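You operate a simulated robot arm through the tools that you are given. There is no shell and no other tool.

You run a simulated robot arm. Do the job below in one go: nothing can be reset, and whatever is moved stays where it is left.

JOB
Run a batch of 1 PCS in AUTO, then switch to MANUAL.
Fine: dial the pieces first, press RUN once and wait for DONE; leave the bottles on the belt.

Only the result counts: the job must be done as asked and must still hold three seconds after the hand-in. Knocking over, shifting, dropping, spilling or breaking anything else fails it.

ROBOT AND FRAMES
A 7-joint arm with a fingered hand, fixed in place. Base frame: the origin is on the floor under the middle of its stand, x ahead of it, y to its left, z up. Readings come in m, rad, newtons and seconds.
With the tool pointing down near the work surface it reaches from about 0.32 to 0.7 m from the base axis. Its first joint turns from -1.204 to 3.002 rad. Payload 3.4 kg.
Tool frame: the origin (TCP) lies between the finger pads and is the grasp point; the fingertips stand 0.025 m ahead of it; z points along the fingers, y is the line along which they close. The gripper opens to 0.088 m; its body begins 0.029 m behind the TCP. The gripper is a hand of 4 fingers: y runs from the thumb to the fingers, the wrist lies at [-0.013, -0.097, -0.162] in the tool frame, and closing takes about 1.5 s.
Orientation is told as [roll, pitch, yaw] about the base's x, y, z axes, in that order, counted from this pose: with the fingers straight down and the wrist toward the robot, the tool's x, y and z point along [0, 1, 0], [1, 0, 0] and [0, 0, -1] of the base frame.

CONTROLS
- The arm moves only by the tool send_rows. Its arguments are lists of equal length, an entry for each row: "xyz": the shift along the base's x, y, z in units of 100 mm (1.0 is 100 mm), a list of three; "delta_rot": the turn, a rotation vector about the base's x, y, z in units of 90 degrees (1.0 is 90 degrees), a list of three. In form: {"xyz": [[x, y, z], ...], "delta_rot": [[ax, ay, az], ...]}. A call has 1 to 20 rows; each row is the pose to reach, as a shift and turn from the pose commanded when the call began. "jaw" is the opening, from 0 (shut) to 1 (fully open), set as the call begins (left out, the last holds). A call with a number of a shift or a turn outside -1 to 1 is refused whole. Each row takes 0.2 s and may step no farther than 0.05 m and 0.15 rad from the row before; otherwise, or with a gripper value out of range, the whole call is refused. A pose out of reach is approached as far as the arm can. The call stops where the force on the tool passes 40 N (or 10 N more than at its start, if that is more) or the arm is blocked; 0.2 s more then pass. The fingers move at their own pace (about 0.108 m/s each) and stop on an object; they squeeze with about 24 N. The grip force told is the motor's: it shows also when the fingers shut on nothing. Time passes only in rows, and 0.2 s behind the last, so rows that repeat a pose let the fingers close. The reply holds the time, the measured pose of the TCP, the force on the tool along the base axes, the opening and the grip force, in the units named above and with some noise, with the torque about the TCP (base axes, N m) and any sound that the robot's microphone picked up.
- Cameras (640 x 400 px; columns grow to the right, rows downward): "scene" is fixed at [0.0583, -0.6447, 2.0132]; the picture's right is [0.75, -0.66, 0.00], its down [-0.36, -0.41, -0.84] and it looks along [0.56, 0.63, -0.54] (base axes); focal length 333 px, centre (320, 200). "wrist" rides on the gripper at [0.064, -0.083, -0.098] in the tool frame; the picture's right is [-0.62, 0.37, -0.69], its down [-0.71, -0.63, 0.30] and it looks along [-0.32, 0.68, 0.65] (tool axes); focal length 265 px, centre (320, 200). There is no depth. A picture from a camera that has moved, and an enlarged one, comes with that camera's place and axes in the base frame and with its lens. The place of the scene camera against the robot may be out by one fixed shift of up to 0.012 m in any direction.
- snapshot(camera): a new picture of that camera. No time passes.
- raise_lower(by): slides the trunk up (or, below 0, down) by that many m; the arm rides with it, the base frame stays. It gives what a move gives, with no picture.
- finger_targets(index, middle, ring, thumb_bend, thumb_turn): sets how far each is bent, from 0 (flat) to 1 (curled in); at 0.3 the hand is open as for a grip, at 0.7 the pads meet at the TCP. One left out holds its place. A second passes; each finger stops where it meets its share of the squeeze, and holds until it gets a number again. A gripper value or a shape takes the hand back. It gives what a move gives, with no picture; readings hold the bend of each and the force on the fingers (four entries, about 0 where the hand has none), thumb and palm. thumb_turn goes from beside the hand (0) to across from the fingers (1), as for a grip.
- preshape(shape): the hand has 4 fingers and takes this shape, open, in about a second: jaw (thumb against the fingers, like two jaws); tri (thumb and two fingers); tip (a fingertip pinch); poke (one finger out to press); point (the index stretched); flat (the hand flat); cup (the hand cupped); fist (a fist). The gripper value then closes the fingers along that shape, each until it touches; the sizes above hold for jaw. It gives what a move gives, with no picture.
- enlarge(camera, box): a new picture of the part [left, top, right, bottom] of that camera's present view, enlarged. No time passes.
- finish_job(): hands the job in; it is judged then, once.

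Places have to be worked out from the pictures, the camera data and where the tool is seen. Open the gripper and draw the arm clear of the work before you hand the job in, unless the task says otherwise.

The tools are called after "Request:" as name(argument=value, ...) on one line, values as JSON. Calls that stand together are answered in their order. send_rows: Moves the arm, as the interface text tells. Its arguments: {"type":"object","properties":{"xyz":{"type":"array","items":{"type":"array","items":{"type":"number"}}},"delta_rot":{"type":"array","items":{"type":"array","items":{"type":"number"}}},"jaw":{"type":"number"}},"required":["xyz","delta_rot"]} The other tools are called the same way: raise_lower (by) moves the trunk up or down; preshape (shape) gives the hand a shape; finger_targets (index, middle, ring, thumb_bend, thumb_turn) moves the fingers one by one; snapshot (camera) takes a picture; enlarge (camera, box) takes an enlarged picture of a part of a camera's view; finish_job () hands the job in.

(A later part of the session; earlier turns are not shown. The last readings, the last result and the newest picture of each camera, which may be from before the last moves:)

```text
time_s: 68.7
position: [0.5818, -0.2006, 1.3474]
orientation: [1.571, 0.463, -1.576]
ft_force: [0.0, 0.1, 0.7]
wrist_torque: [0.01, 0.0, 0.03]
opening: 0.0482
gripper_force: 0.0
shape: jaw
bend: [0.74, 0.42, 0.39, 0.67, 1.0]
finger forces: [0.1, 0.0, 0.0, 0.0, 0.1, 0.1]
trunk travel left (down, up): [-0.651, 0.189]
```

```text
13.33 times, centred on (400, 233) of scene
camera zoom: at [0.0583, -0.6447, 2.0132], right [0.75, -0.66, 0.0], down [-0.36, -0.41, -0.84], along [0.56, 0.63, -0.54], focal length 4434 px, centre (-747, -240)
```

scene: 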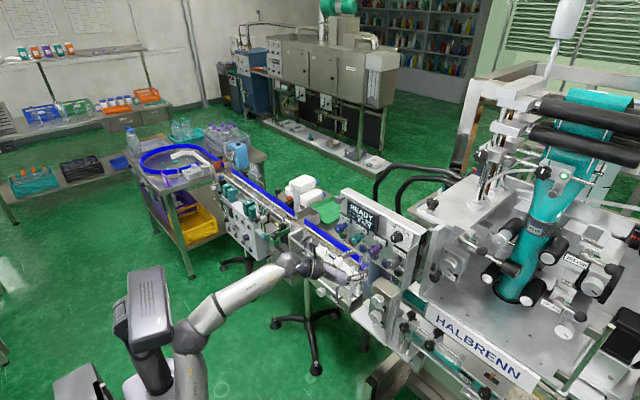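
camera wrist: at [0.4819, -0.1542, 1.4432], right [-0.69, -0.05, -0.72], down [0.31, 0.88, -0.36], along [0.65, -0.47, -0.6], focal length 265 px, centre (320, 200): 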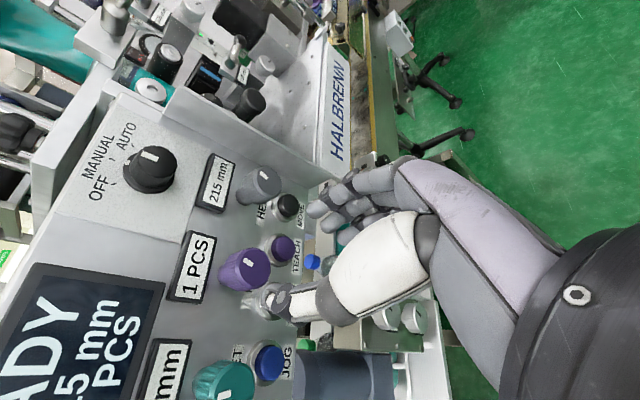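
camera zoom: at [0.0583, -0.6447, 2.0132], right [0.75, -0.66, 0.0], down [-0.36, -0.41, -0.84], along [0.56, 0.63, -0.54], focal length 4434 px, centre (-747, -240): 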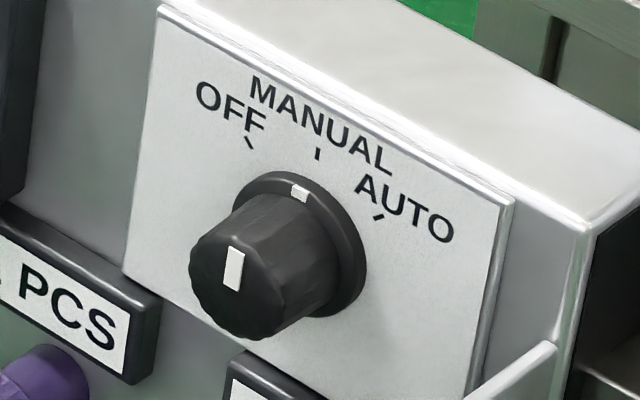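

The ticks are 45° apart, and I estimate the selector cap's face at about (0.666, -0.255, 1.424), ~26 mm across. I'll move in front of it at x≈0.60, keeping the ~116° twist, so that I can turn it clockwise to AUTO.

Request:
send_rows(xyz=[[0, -0.1, 0.2], [0, -0.2, 0.4], [0.05, -0.35, 0.6], [0.1, -0.5, 0.77], [0.2, -0.54, 0.77]], delta_rot=[[0, 0, 0], [0, 0, 0], [0, 0, 0], [0, 0, 0], [0, 0, 0]])

Request:
snapshot(camera="wrist")

Request:
snapshot(camera="scene")

```text
time_s: 69.8
position: [0.6015, -0.2509, 1.4239]
orientation: [1.569, 0.452, -1.573]
ft_force: [-0.6, 0.6, -0.5]
wrist_torque: [0.0, 0.0, -0.03]
opening: 0.0486
gripper_force: 0.1
shape: jaw
bend: [0.74, 0.42, 0.39, 0.67, 1.0]
finger forces: [0.1, 0.0, 0.0, 0.1, 0.0, 0.0]
trunk travel left (down, up): [-0.651, 0.189]
```

```text
taken
camera wrist: at [0.5042, -0.2032, 1.5199], right [-0.69, -0.06, -0.72], down [0.3, 0.88, -0.37], along [0.65, -0.47, -0.59], focal length 265 px, centre (320, 200)
```

wrist: 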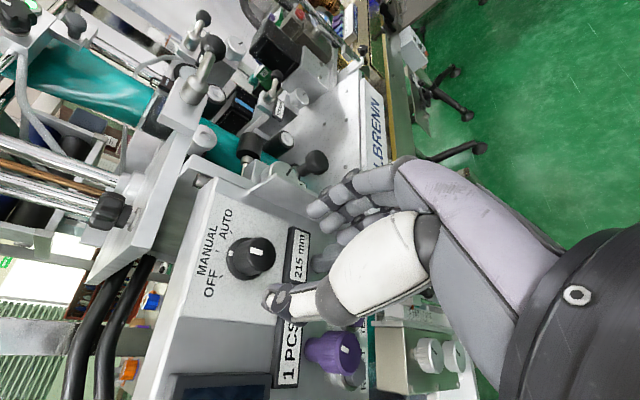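

```text
taken
```

scene: 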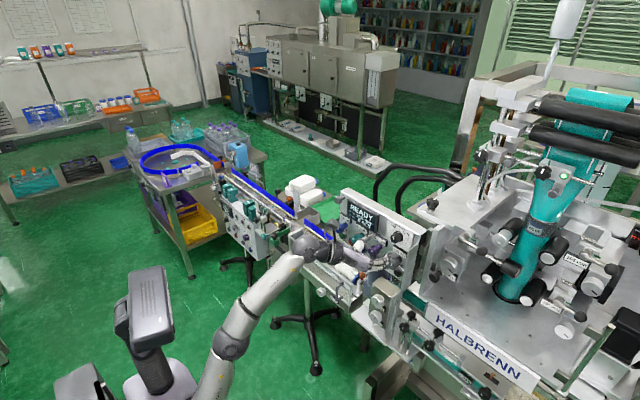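

I'm in front of the selector. I'll zoom in to measure its offset from the grasp axis precisely.

Request:
enlarge(camera="wrist", box=[190, 180, 350, 300])

Request:
enlarge(camera="scene", box=[370, 210, 420, 260])

```text
3.33 times, centred on (270, 240) of wrist
camera zoom: at [0.5042, -0.2032, 1.5199], right [-0.69, -0.06, -0.72], down [0.3, 0.88, -0.37], along [0.65, -0.47, -0.59], focal length 885 px, centre (487, 67)
```

zoom: 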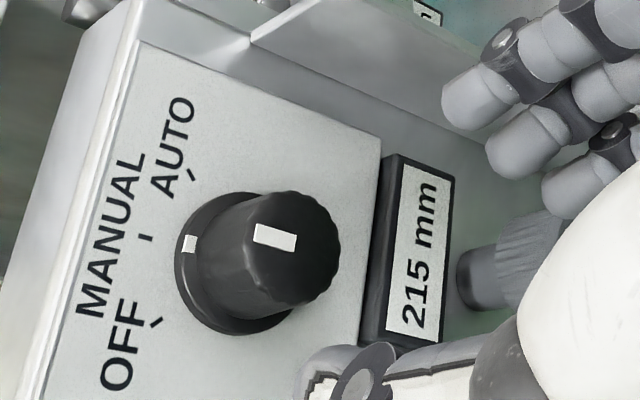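

```text
8.00 times, centred on (395, 235) of scene
camera zoom: at [0.0583, -0.6447, 2.0132], right [0.75, -0.66, 0.0], down [-0.36, -0.41, -0.84], along [0.56, 0.63, -0.54], focal length 2661 px, centre (-280, -80)
```

zoom: 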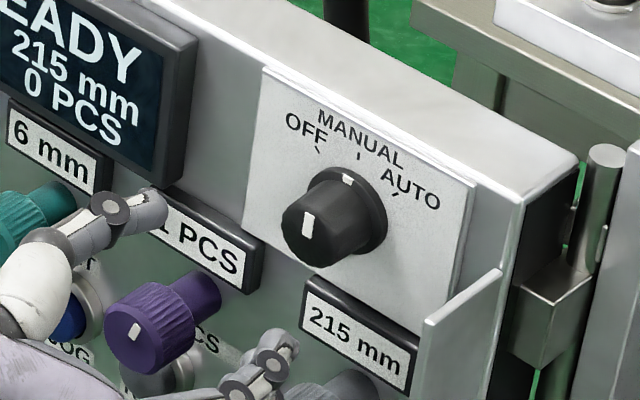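

Two wrist views put the selector's face at (0.6675, -0.256, 1.424). I'll advance to TCP x≈0.654 on that axis with the fingers half open.

Request:
send_rows(xyz=[[0.12, -0.05, 0], [0.24, -0.05, 0], [0.36, -0.05, 0], [0.45, -0.05, 0], [0.525, -0.05, 0]], delta_rot=[[0, 0, 0], [0, 0, 0], [0, 0, 0], [0, 0, 0], [0, 0, 0]])

Request:
enlarge(camera="wrist", box=[200, 150, 400, 310])

Request:
enlarge(camera="scene", box=[370, 210, 420, 260])

```text
time_s: 71.0
position: [0.6281, -0.2617, 1.4128]
orientation: [1.569, 0.453, -1.575]
ft_force: [0.1, -0.3, -1.1]
wrist_torque: [-0.02, 0.01, 0.0]
opening: 0.0485
gripper_force: 0.0
shape: jaw
bend: [0.74, 0.42, 0.39, 0.67, 1.0]
finger forces: [0.0, 0.1, 0.0, 0.0, 0.1, 0.1]
out of reach, approached as far as the arm can: row 2, 3, 4, 5
trunk travel left (down, up): [-0.651, 0.189]
```

```text
2.50 times, centred on (300, 230) of wrist
camera zoom: at [0.5309, -0.2131, 1.5082], right [-0.69, -0.06, -0.72], down [0.31, 0.88, -0.37], along [0.65, -0.47, -0.59], focal length 664 px, centre (370, 125)
```

zoom: 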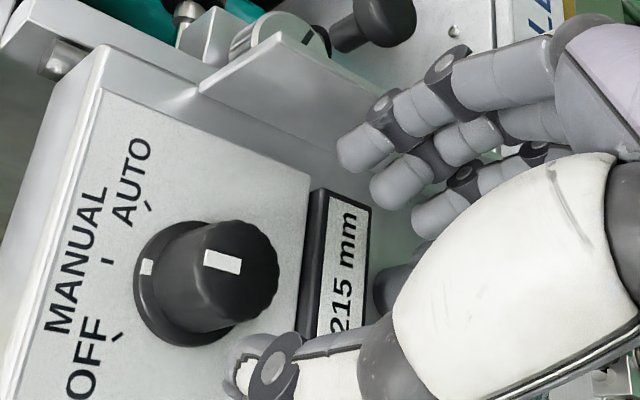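

```text
8.00 times, centred on (395, 235) of scene
camera zoom: at [0.0583, -0.6447, 2.0132], right [0.75, -0.66, 0.0], down [-0.36, -0.41, -0.84], along [0.56, 0.63, -0.54], focal length 2661 px, centre (-280, -80)
```

zoom: 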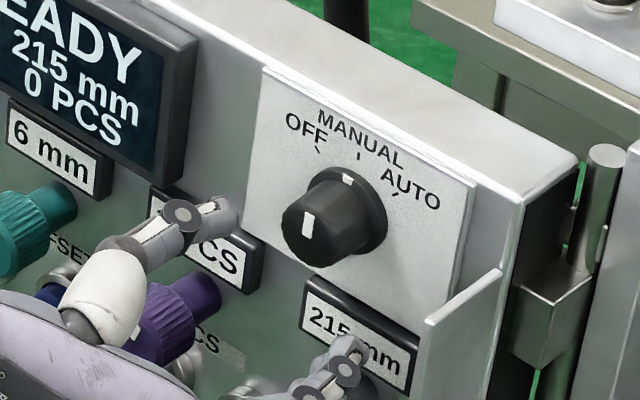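

The arm is at its extension limit here since the selector is higher and farther right. I'll back off, raise the trunk 0.1 m, and come back to the same axis.

Request:
send_rows(xyz=[[-0.15, 0, 0], [-0.3, 0, 0], [-0.45, 0, 0], [-0.6, 0, 0]], delta_rot=[[0, 0, 0], [0, 0, 0], [0, 0, 0], [0, 0, 0]])

Request:
raise_lower(by=0.1)

Request:
snapshot(camera="scene")

```text
time_s: 72.0
position: [0.5666, -0.2604, 1.4122]
orientation: [1.571, 0.455, -1.573]
ft_force: [-0.4, -0.2, 0.3]
wrist_torque: [-0.01, -0.03, 0.02]
opening: 0.0485
gripper_force: 0.0
shape: jaw
bend: [0.74, 0.42, 0.39, 0.67, 1.0]
finger forces: [0.0, 0.0, 0.0, 0.1, 0.0, 0.1]
trunk travel left (down, up): [-0.651, 0.189]
```

```text
time_s: 73.4
position: [0.5683, -0.26, 1.5121]
orientation: [1.569, 0.454, -1.574]
ft_force: [0.0, 0.7, 0.6]
wrist_torque: [0.01, 0.01, 0.02]
opening: 0.0483
gripper_force: 0.1
shape: jaw
bend: [0.74, 0.42, 0.39, 0.67, 1.0]
finger forces: [0.0, 0.1, 0.0, 0.0, 0.0, 0.0]
trunk travel left (down, up): [-0.751, 0.089]
```

```text
taken
```

scene: 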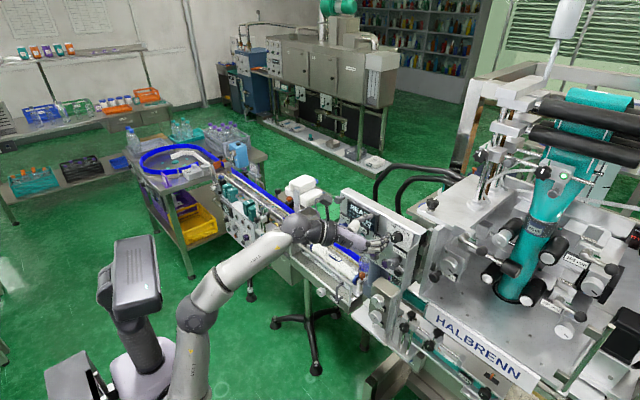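

I'll lower the TCP back to the selector's axis at x≈0.60.

Request:
send_rows(xyz=[[0, 0.01, -0.25], [0, 0.02, -0.5], [0.1, 0.04, -0.75], [0.2, 0.04, -0.88], [0.32, 0.04, -0.88]], delta_rot=[[0, 0, 0], [0, 0, 0], [0, 0, 0], [0, 0, 0], [0, 0, 0]])

Request:
send_rows(xyz=[[0.1, 0, 0], [0.2, 0, 0]], delta_rot=[[0, 0, 0], [0, 0, 0]])

Request:
enlarge(camera="wrist", box=[200, 150, 400, 310])

```text
time_s: 74.6
position: [0.6007, -0.26, 1.4227]
orientation: [1.571, 0.462, -1.574]
ft_force: [0.1, -0.5, 0.9]
wrist_torque: [0.0, 0.03, -0.01]
opening: 0.0484
gripper_force: 0.0
shape: jaw
bend: [0.74, 0.42, 0.39, 0.67, 1.0]
finger forces: [0.1, 0.1, 0.1, 0.0, 0.0, 0.1]
trunk travel left (down, up): [-0.751, 0.089]
```

```text
time_s: 75.2
position: [0.6191, -0.2583, 1.4245]
orientation: [1.569, 0.455, -1.576]
ft_force: [0.3, -0.6, 0.5]
wrist_torque: [-0.02, -0.03, -0.02]
opening: 0.0485
gripper_force: 0.1
shape: jaw
bend: [0.74, 0.42, 0.39, 0.67, 1.0]
finger forces: [0.0, 0.1, 0.0, 0.0, 0.0, 0.1]
trunk travel left (down, up): [-0.751, 0.089]
```

```text
2.50 times, centred on (300, 230) of wrist
camera zoom: at [0.522, -0.2108, 1.5193], right [-0.69, -0.06, -0.72], down [0.31, 0.88, -0.36], along [0.65, -0.47, -0.59], focal length 664 px, centre (370, 125)
```

zoom: 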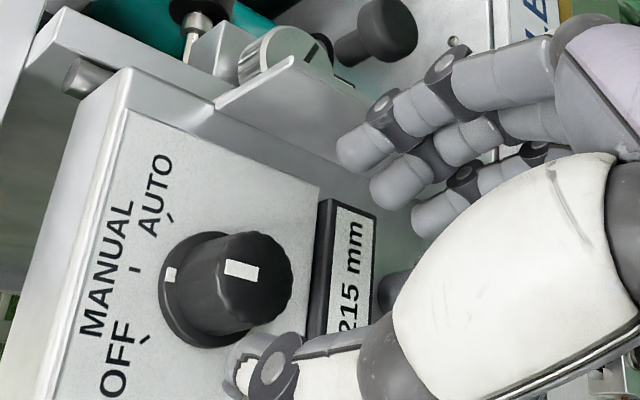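

Reach is fine now and the selector sits between thumb and fingers' line. I'll advance the last 35 mm in small steps.

Request:
send_rows(xyz=[[0.09, 0.02, 0], [0.18, 0.02, 0], [0.27, 0.02, 0], [0.35, 0.02, 0]], delta_rot=[[0, 0, 0], [0, 0, 0], [0, 0, 0], [0, 0, 0]])

Request:
enlarge(camera="wrist", box=[200, 150, 400, 310])

Request:
enlarge(camera="scene", box=[370, 210, 420, 260])

```text
time_s: 76.2
position: [0.6558, -0.2544, 1.423]
orientation: [1.569, 0.452, -1.574]
ft_force: [-0.1, 0.1, -0.9]
wrist_torque: [-0.01, 0.02, -0.02]
opening: 0.0486
gripper_force: 0.0
shape: jaw
bend: [0.74, 0.42, 0.39, 0.67, 1.0]
finger forces: [0.0, 0.0, 0.0, 0.0, 0.1, 0.0]
trunk travel left (down, up): [-0.751, 0.089]
```

```text
2.50 times, centred on (300, 230) of wrist
camera zoom: at [0.5592, -0.2064, 1.5186], right [-0.69, -0.06, -0.72], down [0.31, 0.88, -0.37], along [0.65, -0.47, -0.59], focal length 664 px, centre (370, 125)
```

zoom: 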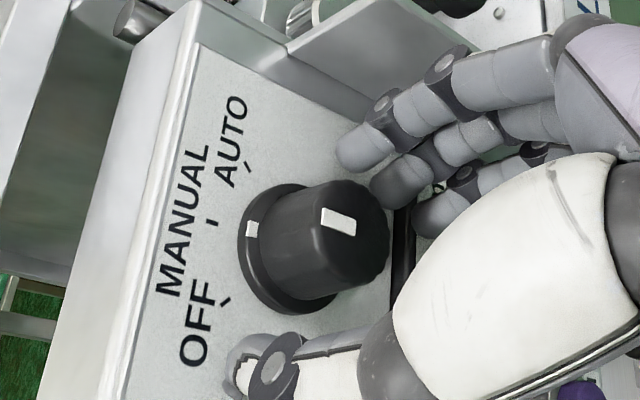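

```text
8.00 times, centred on (395, 235) of scene
camera zoom: at [0.0583, -0.6447, 2.0132], right [0.75, -0.66, 0.0], down [-0.36, -0.41, -0.84], along [0.56, 0.63, -0.54], focal length 2661 px, centre (-280, -80)
```

zoom: 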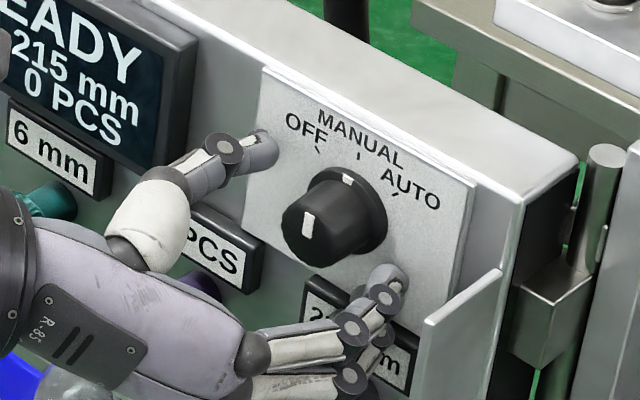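

The selector cap is centred between thumb and fingers with no contact. I'll close on it.

Request:
send_rows(xyz=[[0, 0, 0], [0, 0, 0], [0, 0, 0], [0, 0, 0], [0, 0, 0], [0, 0, 0]], delta_rot=[[0, 0, 0], [0, 0, 0], [0, 0, 0], [0, 0, 0], [0, 0, 0], [0, 0, 0]], jaw=0.15)

Request:
enlarge(camera="scene", box=[370, 210, 420, 260])

Request:
enlarge(camera="wrist", box=[200, 150, 400, 310])

```text
time_s: 77.6
position: [0.6567, -0.2544, 1.4239]
orientation: [1.567, 0.454, -1.573]
ft_force: [0.8, 0.2, -1.0]
wrist_torque: [0.0, 0.02, -0.05]
opening: 0.0179
gripper_force: 23.8
shape: jaw
bend: [0.73, 0.58, 0.65, 0.75, 1.0]
finger forces: [14.7, 6.5, 0.0, 0.0, 20.5, 0.1]
trunk travel left (down, up): [-0.751, 0.089]
```

```text
8.00 times, centred on (395, 235) of scene
camera zoom: at [0.0583, -0.6447, 2.0132], right [0.75, -0.66, 0.0], down [-0.36, -0.41, -0.84], along [0.56, 0.63, -0.54], focal length 2661 px, centre (-280, -80)
```

zoom: 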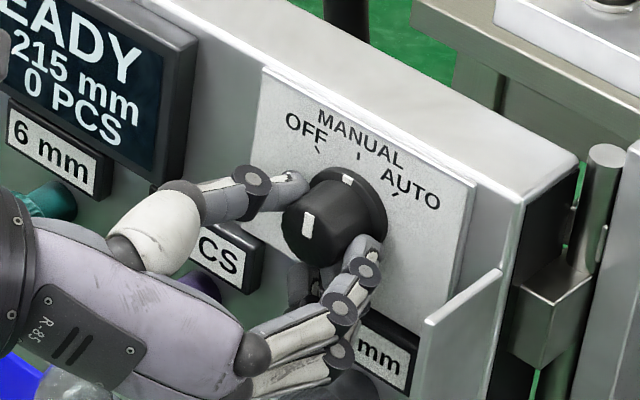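

```text
2.50 times, centred on (300, 230) of wrist
camera zoom: at [0.5586, -0.2067, 1.5189], right [-0.69, -0.06, -0.72], down [0.31, 0.88, -0.37], along [0.65, -0.47, -0.59], focal length 664 px, centre (370, 125)
```

zoom: 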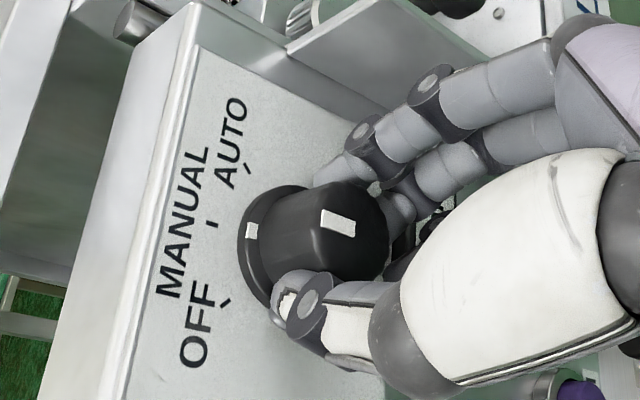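

Firm grip on the selector. I'll turn it clockwise by 27° first and check that it tracks.

Request:
send_rows(xyz=[[0, 0, 0], [0, 0, 0], [0, 0, 0], [0, 0, 0], [0, 0, 0], [0, 0, 0]], delta_rot=[[0.05, 0, 0], [0.1, 0, 0], [0.15, 0, 0], [0.2, 0, 0], [0.25, 0, 0], [0.3, 0, 0]])

Request:
enlarge(camera="scene", box=[370, 210, 420, 260])

Request:
enlarge(camera="wrist", box=[200, 150, 400, 310])

```text
time_s: 79.0
position: [0.656, -0.2542, 1.4233]
orientation: [1.569, 0.925, -1.574]
ft_force: [4.7, -0.6, 4.8]
wrist_torque: [-0.04, -0.11, -0.03]
opening: 0.0181
gripper_force: 24.2
shape: jaw
bend: [0.73, 0.59, 0.65, 0.75, 1.0]
finger forces: [14.0, 4.8, 0.0, 0.0, 21.6, 0.0]
trunk travel left (down, up): [-0.751, 0.089]
```

```text
8.00 times, centred on (395, 235) of scene
camera zoom: at [0.0583, -0.6447, 2.0132], right [0.75, -0.66, 0.0], down [-0.36, -0.41, -0.84], along [0.56, 0.63, -0.54], focal length 2661 px, centre (-280, -80)
```

zoom: 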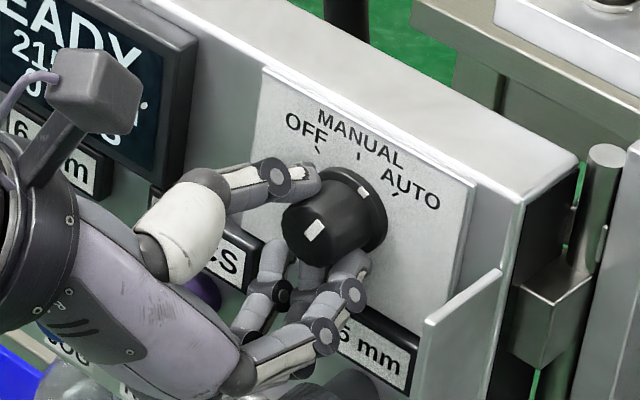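

```text
2.50 times, centred on (300, 230) of wrist
camera zoom: at [0.5581, -0.2548, 1.5302], right [-0.69, 0.28, -0.67], down [0.31, 0.95, 0.07], along [0.65, -0.15, -0.74], focal length 664 px, centre (370, 125)
```

zoom: 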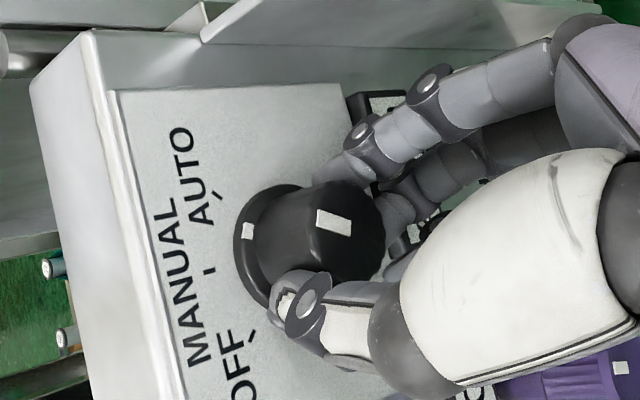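

The selector is turning with the hand, now between MANUAL and AUTO. I'll continue 18° to reach AUTO.

Request:
send_rows(xyz=[[0, 0, 0], [0, 0, 0], [0, 0, 0], [0, 0, 0]], delta_rot=[[0.05, 0, 0], [0.1, 0, 0], [0.15, 0, 0], [0.21, 0, 0]])

Request:
enlarge(camera="scene", box=[370, 210, 420, 260])

Request:
enlarge(camera="wrist", box=[200, 150, 400, 310])

```text
time_s: 80.0
position: [0.6553, -0.2548, 1.4247]
orientation: [1.57, 1.256, -1.574]
ft_force: [5.7, -2.9, 7.7]
wrist_torque: [-0.08, -0.13, -0.1]
opening: 0.0176
gripper_force: 24.3
shape: jaw
bend: [0.73, 0.59, 0.65, 0.75, 1.0]
finger forces: [13.7, 4.3, 0.1, 0.0, 23.6, 0.0]
trunk travel left (down, up): [-0.751, 0.089]
```

```text
8.00 times, centred on (395, 235) of scene
camera zoom: at [0.0583, -0.6447, 2.0132], right [0.75, -0.66, 0.0], down [-0.36, -0.41, -0.84], along [0.56, 0.63, -0.54], focal length 2661 px, centre (-280, -80)
```

zoom: 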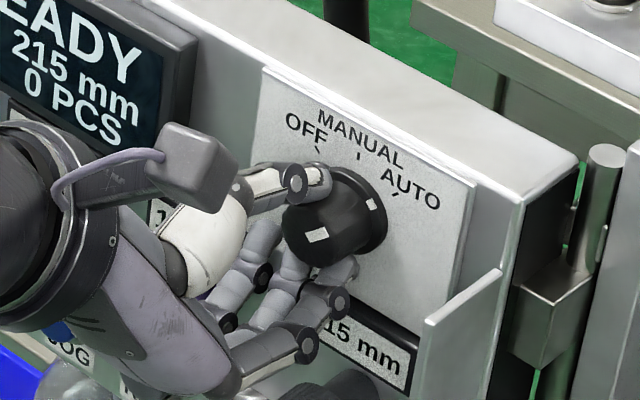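

```text
2.50 times, centred on (300, 230) of wrist
camera zoom: at [0.5578, -0.289, 1.5242], right [-0.69, 0.48, -0.54], down [0.31, 0.87, 0.38], along [0.65, 0.1, -0.75], focal length 664 px, centre (370, 125)
```

zoom: 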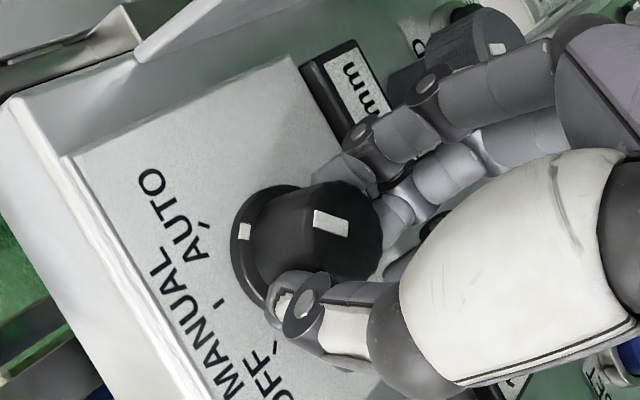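

The selector mark is nearly at AUTO. I'll add about 4° to be sure it seats, then check.

Request:
send_rows(xyz=[[0, 0, 0], [0, 0, 0]], delta_rot=[[0.025, 0, 0], [0.045, 0, 0]])

Request:
send_rows(xyz=[[0, 0, 0], [0, 0, 0], [0, 0, 0]], delta_rot=[[0, 0, 0], [0, 0, 0], [0, 0, 0]], jaw=0.55)

Request:
enlarge(camera="scene", box=[370, 210, 420, 260])

Request:
enlarge(camera="wrist", box=[200, 150, 400, 310])

```text
time_s: 80.6
position: [0.6552, -0.2554, 1.4227]
orientation: [1.566, 1.326, -1.577]
ft_force: [10.4, -3.5, 13.4]
wrist_torque: [-0.12, -0.23, -0.07]
opening: 0.0167
gripper_force: 23.6
shape: jaw
bend: [0.73, 0.61, 0.65, 0.74, 1.0]
finger forces: [12.7, 3.5, 0.0, 0.0, 24.5, 0.0]
trunk travel left (down, up): [-0.751, 0.089]
```

```text
time_s: 81.4
position: [0.6547, -0.253, 1.4225]
orientation: [1.553, 1.326, -1.586]
ft_force: [0.4, 0.0, 0.2]
wrist_torque: [0.02, 0.0, -0.02]
opening: 0.0483
gripper_force: 0.0
shape: jaw
bend: [0.74, 0.43, 0.39, 0.67, 1.0]
finger forces: [0.0, 0.0, 0.1, 0.0, 0.0, 0.1]
trunk travel left (down, up): [-0.751, 0.089]
```

```text
8.00 times, centred on (395, 235) of scene
camera zoom: at [0.0583, -0.6447, 2.0132], right [0.75, -0.66, 0.0], down [-0.36, -0.41, -0.84], along [0.56, 0.63, -0.54], focal length 2661 px, centre (-280, -80)
```

zoom: 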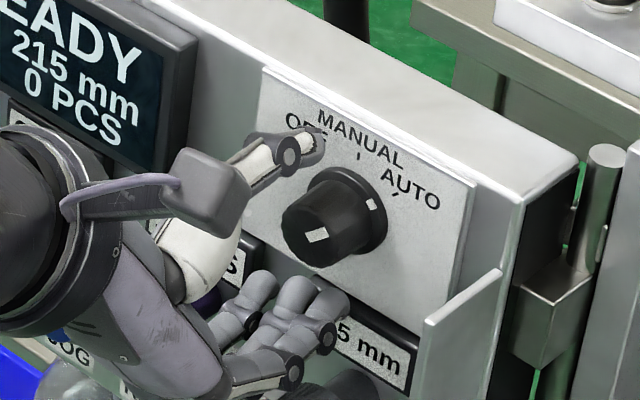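

```text
2.50 times, centred on (300, 230) of wrist
camera zoom: at [0.5563, -0.295, 1.52], right [-0.69, 0.51, -0.51], down [0.31, 0.85, 0.44], along [0.65, 0.15, -0.74], focal length 664 px, centre (370, 125)
```

zoom: 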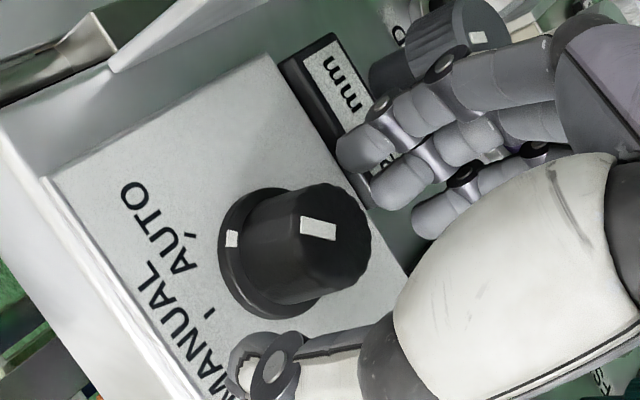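

The selector is at AUTO and released, forces zero. I'll draw back and check the display before going for RUN.

Request:
send_rows(xyz=[[-0.15, 0, 0], [-0.3, 0, 0], [-0.45, 0, 0], [-0.6, 0, 0], [-0.8, 0, 0]], delta_rot=[[0, 0, 0], [0, 0, 0], [0, 0, 0], [0, 0, 0], [0, 0, 0]])

Request:
enlarge(camera="scene", box=[335, 185, 425, 265])

Request:
snapshot(camera="scene")

```text
time_s: 82.6
position: [0.574, -0.2543, 1.4253]
orientation: [1.569, 1.325, -1.573]
ft_force: [-1.5, 0.5, 0.4]
wrist_torque: [0.0, 0.03, 0.0]
opening: 0.0481
gripper_force: 0.0
shape: jaw
bend: [0.74, 0.43, 0.39, 0.67, 1.0]
finger forces: [0.0, 0.0, 0.1, 0.0, 0.1, 0.1]
trunk travel left (down, up): [-0.751, 0.089]
```

```text
5.00 times, centred on (380, 225) of scene
camera zoom: at [0.0583, -0.6447, 2.0132], right [0.75, -0.66, 0.0], down [-0.36, -0.41, -0.84], along [0.56, 0.63, -0.54], focal length 1663 px, centre (20, 75)
```

zoom: 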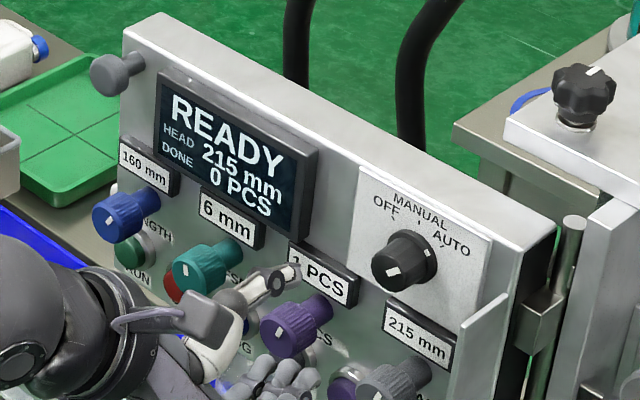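

```text
taken
```

scene: 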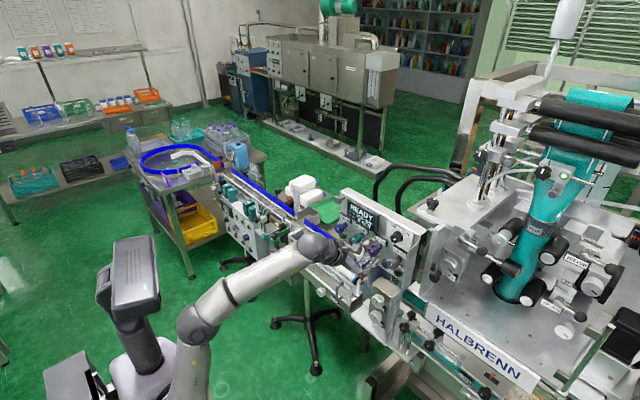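

Display shows READY with 1 PCS and AUTO selected. Now I'll move left and down toward RUN while untwisting to about 105°, staying at x≈0.55.

Request:
send_rows(xyz=[[-0.05, 0.1, -0.05], [-0.1, 0.22, -0.1], [-0.15, 0.35, -0.18], [-0.2, 0.48, -0.26], [-0.2, 0.6, -0.34], [-0.2, 0.74, -0.42], [-0.2, 0.88, -0.5], [-0.2, 1.0, -0.6]], delta_rot=[[-0.08, 0, 0], [-0.16, 0, 0], [-0.24, 0, 0], [-0.32, 0, 0], [-0.4, 0, 0], [-0.48, 0, 0], [-0.56, 0, 0], [-0.64, 0, 0]])

Request:
snapshot(camera="scene")

Request:
snapshot(camera="wrist")

```text
time_s: 84.4
position: [0.6002, -0.1679, 1.3925]
orientation: [1.564, 0.336, -1.571]
ft_force: [-0.3, 0.0, 0.3]
wrist_torque: [0.03, -0.01, -0.04]
opening: 0.0482
gripper_force: 0.1
shape: jaw
bend: [0.74, 0.43, 0.39, 0.67, 1.0]
finger forces: [0.1, 0.1, 0.0, 0.0, 0.0, 0.0]
out of reach, approached as far as the arm can: row 3, 4, 5, 6, 7, 8
trunk travel left (down, up): [-0.751, 0.089]
```

```text
taken
```

scene: 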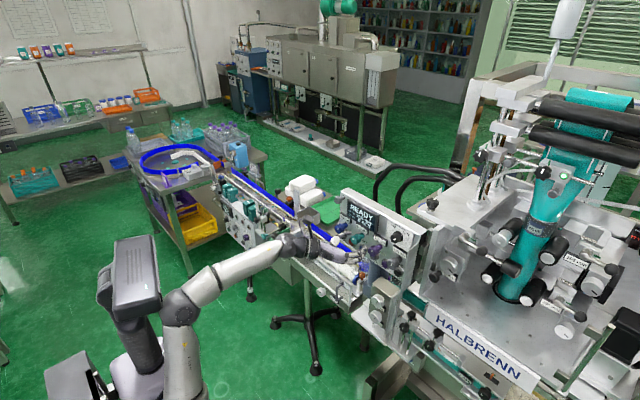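

```text
taken
camera wrist: at [0.502, -0.1103, 1.4822], right [-0.7, -0.15, -0.7], down [0.3, 0.83, -0.47], along [0.65, -0.54, -0.54], focal length 265 px, centre (320, 200)
```

wrist: 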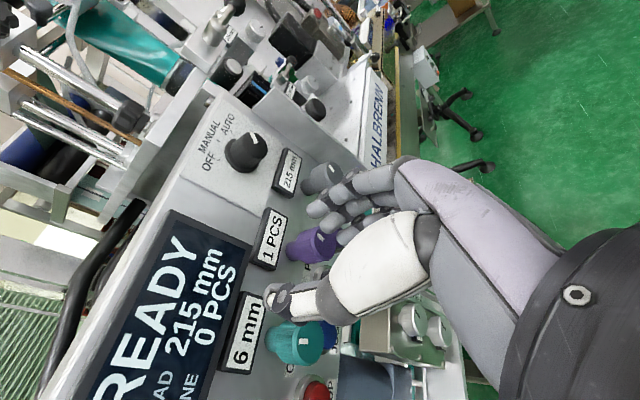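

The arm hit a folding limit at x≈0.60 (still 5 cm clear of the knobs). Lowering the trunk should relieve that for the lower RUN button, so I'll lower it 0.1 m.

Request:
raise_lower(by=-0.1)

Request:
send_rows(xyz=[[-0.05, 0.15, 0.0], [-0.1, 0.3, 0.0], [-0.15, 0.45, 0.0], [-0.2, 0.6, 0.0], [-0.25, 0.75, 0.0]], delta_rot=[[0, 0, 0], [0, 0, 0], [0, 0, 0], [0, 0, 0], [0, 0, 0]])

Request:
snapshot(camera="scene")

Request:
snapshot(camera="wrist")

```text
time_s: 85.7
position: [0.6002, -0.17, 1.2897]
orientation: [1.558, 0.333, -1.576]
ft_force: [0.2, -0.4, 0.7]
wrist_torque: [-0.01, 0.03, -0.02]
opening: 0.0483
gripper_force: 0.1
shape: jaw
bend: [0.74, 0.43, 0.39, 0.67, 1.0]
finger forces: [0.1, 0.1, 0.0, 0.0, 0.0, 0.0]
trunk travel left (down, up): [-0.651, 0.189]
```

```text
time_s: 86.9
position: [0.5901, -0.1013, 1.3168]
orientation: [1.547, 0.336, -1.576]
ft_force: [0.6, 0.3, -0.6]
wrist_torque: [0.03, 0.02, 0.01]
opening: 0.0478
gripper_force: 0.1
shape: jaw
bend: [0.74, 0.43, 0.39, 0.67, 1.0]
finger forces: [0.0, 0.0, 0.0, 0.1, 0.0, 0.0]
out of reach, approached as far as the arm can: row 1, 2, 3, 4, 5
trunk travel left (down, up): [-0.651, 0.189]
```

```text
taken
```

scene: 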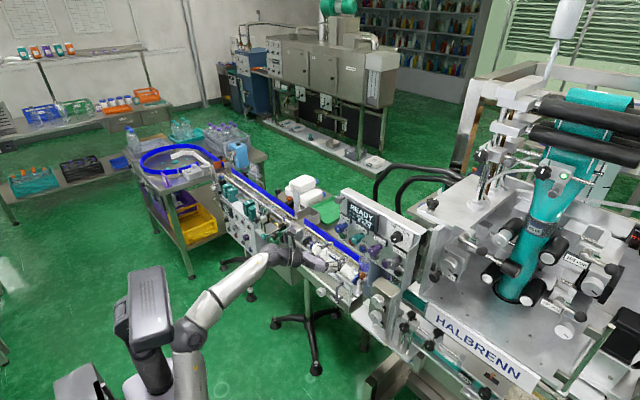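

```text
taken
camera wrist: at [0.4937, -0.0435, 1.4066], right [-0.71, -0.14, -0.69], down [0.29, 0.83, -0.47], along [0.64, -0.54, -0.55], focal length 265 px, centre (320, 200)
```

wrist: 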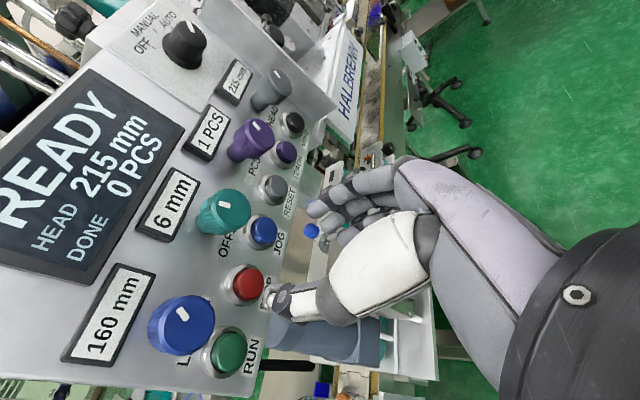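

The posture is limited because the wrist must bend strongly at this y. Angling the hand ~27° toward +y should straighten the wrist, and pressing RUN with a slightly oblique finger is fine. I'll yaw the hand in place, well in front of the panel.

Request:
send_rows(xyz=[[-0.05, 0, 0], [-0.1, 0.05, 0], [-0.15, 0.1, 0], [-0.2, 0.15, 0]], delta_rot=[[0, 0, 0.08], [0, 0, 0.16], [0, 0, 0.24], [0, 0, 0.3]])

Request:
snapshot(camera="wrist")

Request:
snapshot(camera="scene")

```text
time_s: 87.9
position: [0.6158, -0.0919, 1.3279]
orientation: [1.568, 0.33, -1.099]
ft_force: [0.1, 0.5, -0.1]
wrist_torque: [0.01, 0.02, 0.0]
opening: 0.0479
gripper_force: 0.1
shape: jaw
bend: [0.74, 0.42, 0.39, 0.67, 1.0]
finger forces: [0.0, 0.0, 0.0, 0.0, 0.0, 0.0]
out of reach, approached as far as the arm can: row 1, 2, 3, 4
trunk travel left (down, up): [-0.651, 0.189]
```

```text
taken
camera wrist: at [0.5026, -0.0834, 1.4175], right [-0.55, -0.45, -0.7], down [-0.11, 0.87, -0.47], along [0.83, -0.19, -0.53], focal length 265 px, centre (320, 200)
```

wrist: 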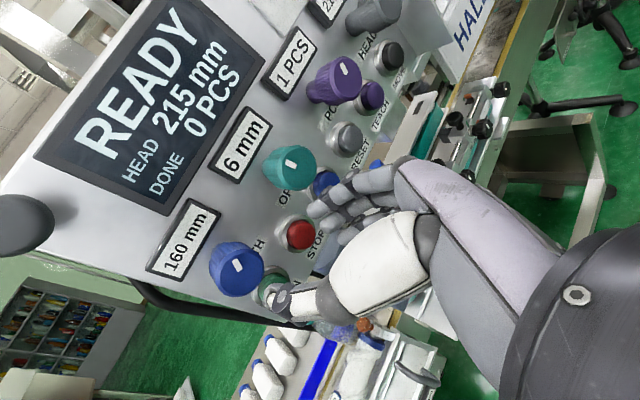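

```text
taken
```

scene: 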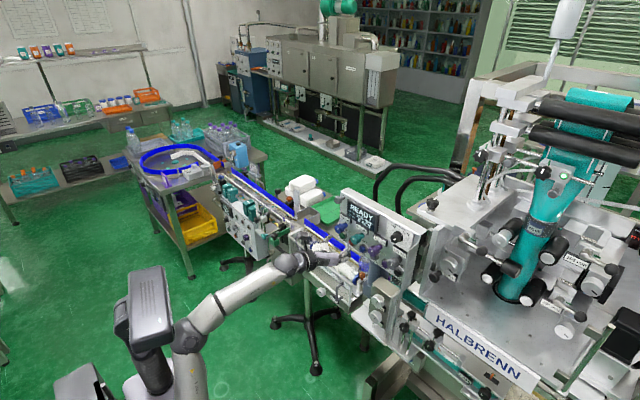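

Still limited, and the yaw didn't help, so I'll return to the comfortable high-twist posture (about 150°, no yaw), where the arm has followed freely, and retreat a little.

Request:
send_rows(xyz=[[-0.03, 0, 0.03], [-0.08, 0, 0.06], [-0.14, 0, 0.1], [-0.2, 0, 0.14], [-0.26, 0, 0.18], [-0.32, 0, 0.22], [-0.38, 0, 0.26], [-0.45, 0, 0.3]], delta_rot=[[0.056, 0.013, -0.036], [0.112, 0.027, -0.072], [0.168, 0.04, -0.108], [0.224, 0.054, -0.144], [0.279, 0.067, -0.179], [0.335, 0.08, -0.215], [0.391, 0.094, -0.251], [0.447, 0.107, -0.287]])

Request:
snapshot(camera="scene")

Request:
snapshot(camera="wrist")

```text
time_s: 89.7
position: [0.5674, -0.0922, 1.3595]
orientation: [1.567, 1.055, -1.571]
ft_force: [0.1, -0.4, -0.2]
wrist_torque: [-0.01, -0.01, 0.03]
opening: 0.048
gripper_force: 0.1
shape: jaw
bend: [0.74, 0.42, 0.39, 0.67, 1.0]
finger forces: [0.0, 0.1, 0.1, 0.0, 0.1, 0.0]
trunk travel left (down, up): [-0.651, 0.189]
```

```text
taken
```

scene: 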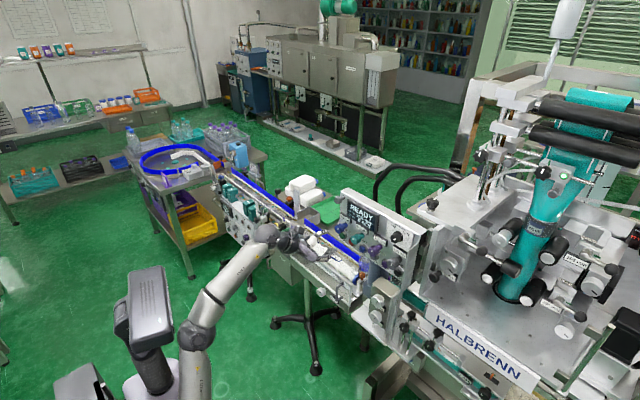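

```text
taken
camera wrist: at [0.4696, -0.1067, 1.465], right [-0.7, 0.35, -0.63], down [0.3, 0.93, 0.19], along [0.65, -0.05, -0.76], focal length 265 px, centre (320, 200)
```

wrist: 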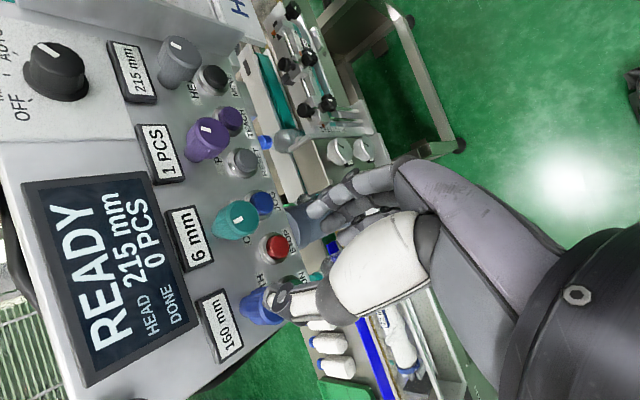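

The arm follows freely again at 150° twist, at (0.567, -0.092, 1.360). I'll set the poke shape here in free space and see where the fingertip is.

Request:
preshape(shape="poke")

Request:
snapshot(camera="wrist")

Request:
enlarge(camera="scene", box=[300, 200, 380, 270])

```text
time_s: 90.6
position: [0.5701, -0.0947, 1.3554]
orientation: [1.557, 1.051, -1.582]
ft_force: [0.7, -0.4, 0.7]
wrist_torque: [-0.01, -0.03, 0.0]
opening: 0.0
gripper_force: 0.1
shape: poke
bend: [0.7, 0.7, 0.99, 1.0, 1.0]
finger forces: [0.1, 0.0, 0.1, 0.1, 0.0, 0.0]
trunk travel left (down, up): [-0.651, 0.189]
```

```text
taken
camera wrist: at [0.4723, -0.1077, 1.4627], right [-0.7, 0.35, -0.62], down [0.3, 0.93, 0.19], along [0.65, -0.06, -0.76], focal length 265 px, centre (320, 200)
```

wrist: 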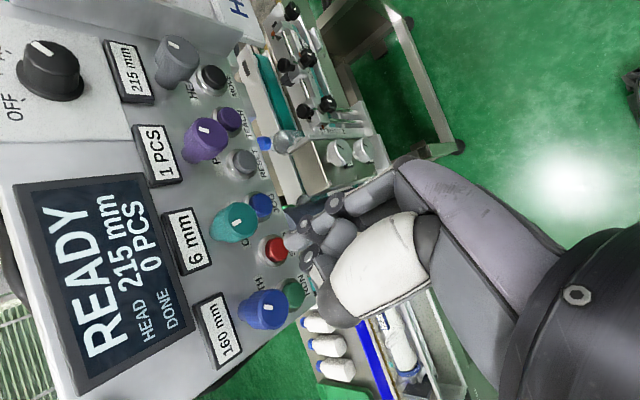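

```text
5.71 times, centred on (340, 235) of scene
camera zoom: at [0.0583, -0.6447, 2.0132], right [0.75, -0.66, 0.0], down [-0.36, -0.41, -0.84], along [0.56, 0.63, -0.54], focal length 1900 px, centre (206, 0)
```

zoom: 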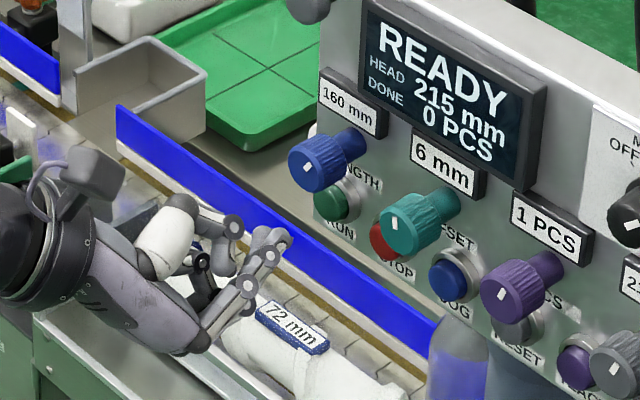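

In poke shape the index tip sits about 30 mm ahead of the TCP, nearly on its axis, with the curled thumb ~17 mm above. I'll zoom in to re-measure RUN and the LENGTH knob so the thumb clears that knob.

Request:
enlarge(camera="wrist", box=[220, 210, 380, 330])

Request:
enlarge(camera="scene", box=[315, 215, 365, 260])

```text
3.33 times, centred on (300, 270) of wrist
camera zoom: at [0.4723, -0.1077, 1.4627], right [-0.7, 0.35, -0.62], down [0.3, 0.93, 0.19], along [0.65, -0.06, -0.76], focal length 885 px, centre (387, -33)
```

zoom: 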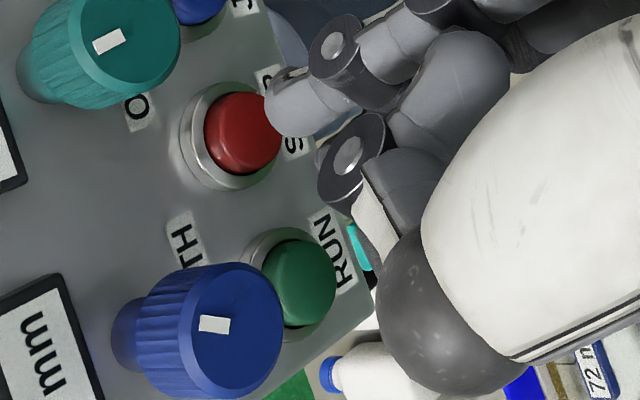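

```text
8.89 times, centred on (340, 238) of scene
camera zoom: at [0.0583, -0.6447, 2.0132], right [0.75, -0.66, 0.0], down [-0.36, -0.41, -0.84], along [0.56, 0.63, -0.54], focal length 2956 px, centre (142, -133)
```

zoom: 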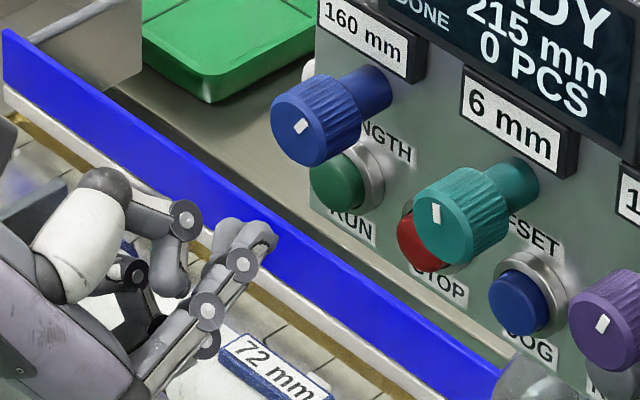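

RUN's face centre comes out at about (0.686, -0.044, 1.298). I'll move in front of it with the fingertip tilted ~10° up and ~15° to the right, so the curled thumb stays left of and below the LENGTH knob.

Request:
send_rows(xyz=[[0, 0.13, -0.12], [0, 0.26, -0.24], [0, 0.4, -0.38], [0, 0.53, -0.5], [0, 0.67, -0.63]], delta_rot=[[0, -0.022, -0.033], [0, -0.044, -0.066], [0, -0.066, -0.1], [0, -0.09, -0.133], [0, -0.111, -0.167]])

Request:
snapshot(camera="wrist")

Request:
enlarge(camera="scene", box=[300, 205, 380, 275])

```text
time_s: 91.8
position: [0.5897, -0.1309, 1.3911]
orientation: [1.801, 1.058, -1.542]
ft_force: [0.4, 0.7, 0.3]
wrist_torque: [0.01, 0.01, -0.03]
opening: 0.0
gripper_force: 0.0
shape: poke
bend: [0.7, 0.7, 0.99, 1.0, 1.0]
finger forces: [0.0, 0.0, 0.0, 0.1, 0.0, 0.1]
out of reach, approached as far as the arm can: row 1, 2, 3, 4, 5
trunk travel left (down, up): [-0.651, 0.189]
```

```text
taken
camera wrist: at [0.4802, -0.1279, 1.4839], right [-0.55, 0.47, -0.69], down [0.43, 0.87, 0.24], along [0.72, -0.17, -0.68], focal length 265 px, centre (320, 200)
```

wrist: 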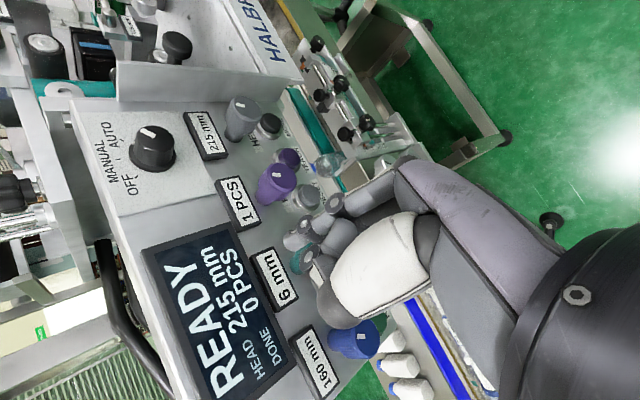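

```text
5.71 times, centred on (340, 240) of scene
camera zoom: at [0.0583, -0.6447, 2.0132], right [0.75, -0.66, 0.0], down [-0.36, -0.41, -0.84], along [0.56, 0.63, -0.54], focal length 1900 px, centre (206, -29)
```

zoom: 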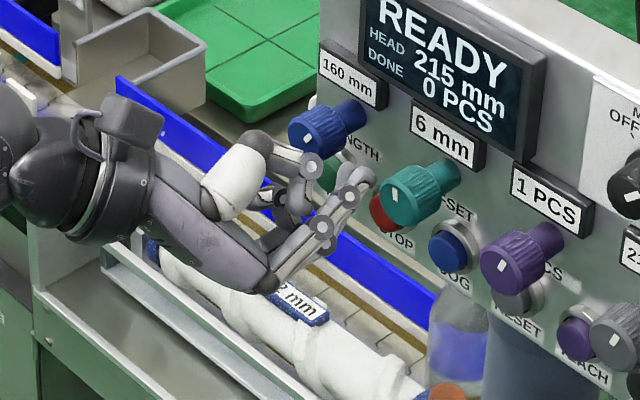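

That pose is out of reach with the shoulder this low: at high twist the wrist is above the hand, so the trunk should be higher. The hand is still ~3.5 cm clear of the panel; I'll raise the trunk 0.15 m and then bring the hand down.

Request:
raise_lower(by=0.15)

Request:
send_rows(xyz=[[-0.1, 0.05, -0.1], [-0.2, 0.1, -0.25], [-0.25, 0.15, -0.4], [-0.3, 0.2, -0.55], [-0.3, 0.25, -0.7]], delta_rot=[[0, 0.02, 0.02], [0, 0.05, 0.04], [0, 0.07, 0.04], [0, 0.09, 0.04], [0, 0.1, 0.04]])

Request:
snapshot(camera="scene")

Request:
snapshot(camera="wrist")

```text
time_s: 93.6
position: [0.5948, -0.1335, 1.5338]
orientation: [1.779, 1.06, -1.57]
ft_force: [-0.7, -0.3, 0.2]
wrist_torque: [0.04, -0.01, -0.01]
opening: 0.0002
gripper_force: 0.0
shape: poke
bend: [0.7, 0.7, 0.99, 1.0, 1.0]
finger forces: [0.0, 0.0, 0.1, 0.0, 0.0, 0.0]
trunk travel left (down, up): [-0.801, 0.039]
```

```text
time_s: 94.8
position: [0.5696, -0.1087, 1.4715]
orientation: [1.453, 1.031, -1.761]
ft_force: [0.2, -0.1, -0.3]
wrist_torque: [-0.01, 0.01, 0.01]
opening: 0.0
gripper_force: 0.1
shape: poke
bend: [0.7, 0.7, 0.99, 1.0, 1.0]
finger forces: [0.1, 0.1, 0.1, 0.0, 0.1, 0.0]
out of reach, approached as far as the arm can: row 3, 4, 5
trunk travel left (down, up): [-0.801, 0.039]
```

```text
taken
```

scene: 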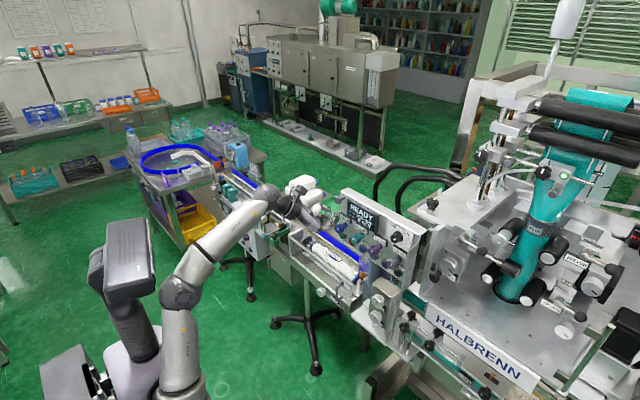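

```text
taken
camera wrist: at [0.4772, -0.1122, 1.5829], right [-0.7, 0.41, -0.59], down [0.4, 0.9, 0.16], along [0.6, -0.13, -0.79], focal length 265 px, centre (320, 200)
```

wrist: 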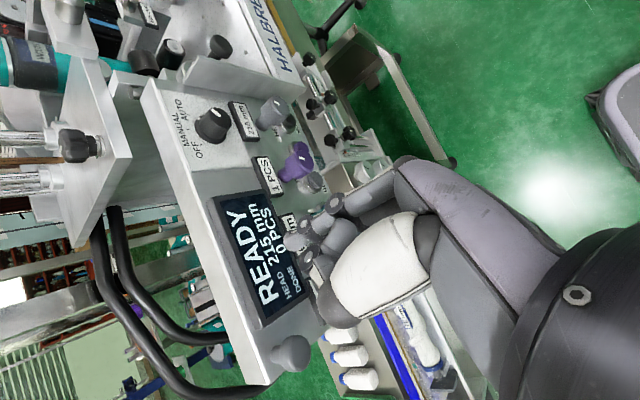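

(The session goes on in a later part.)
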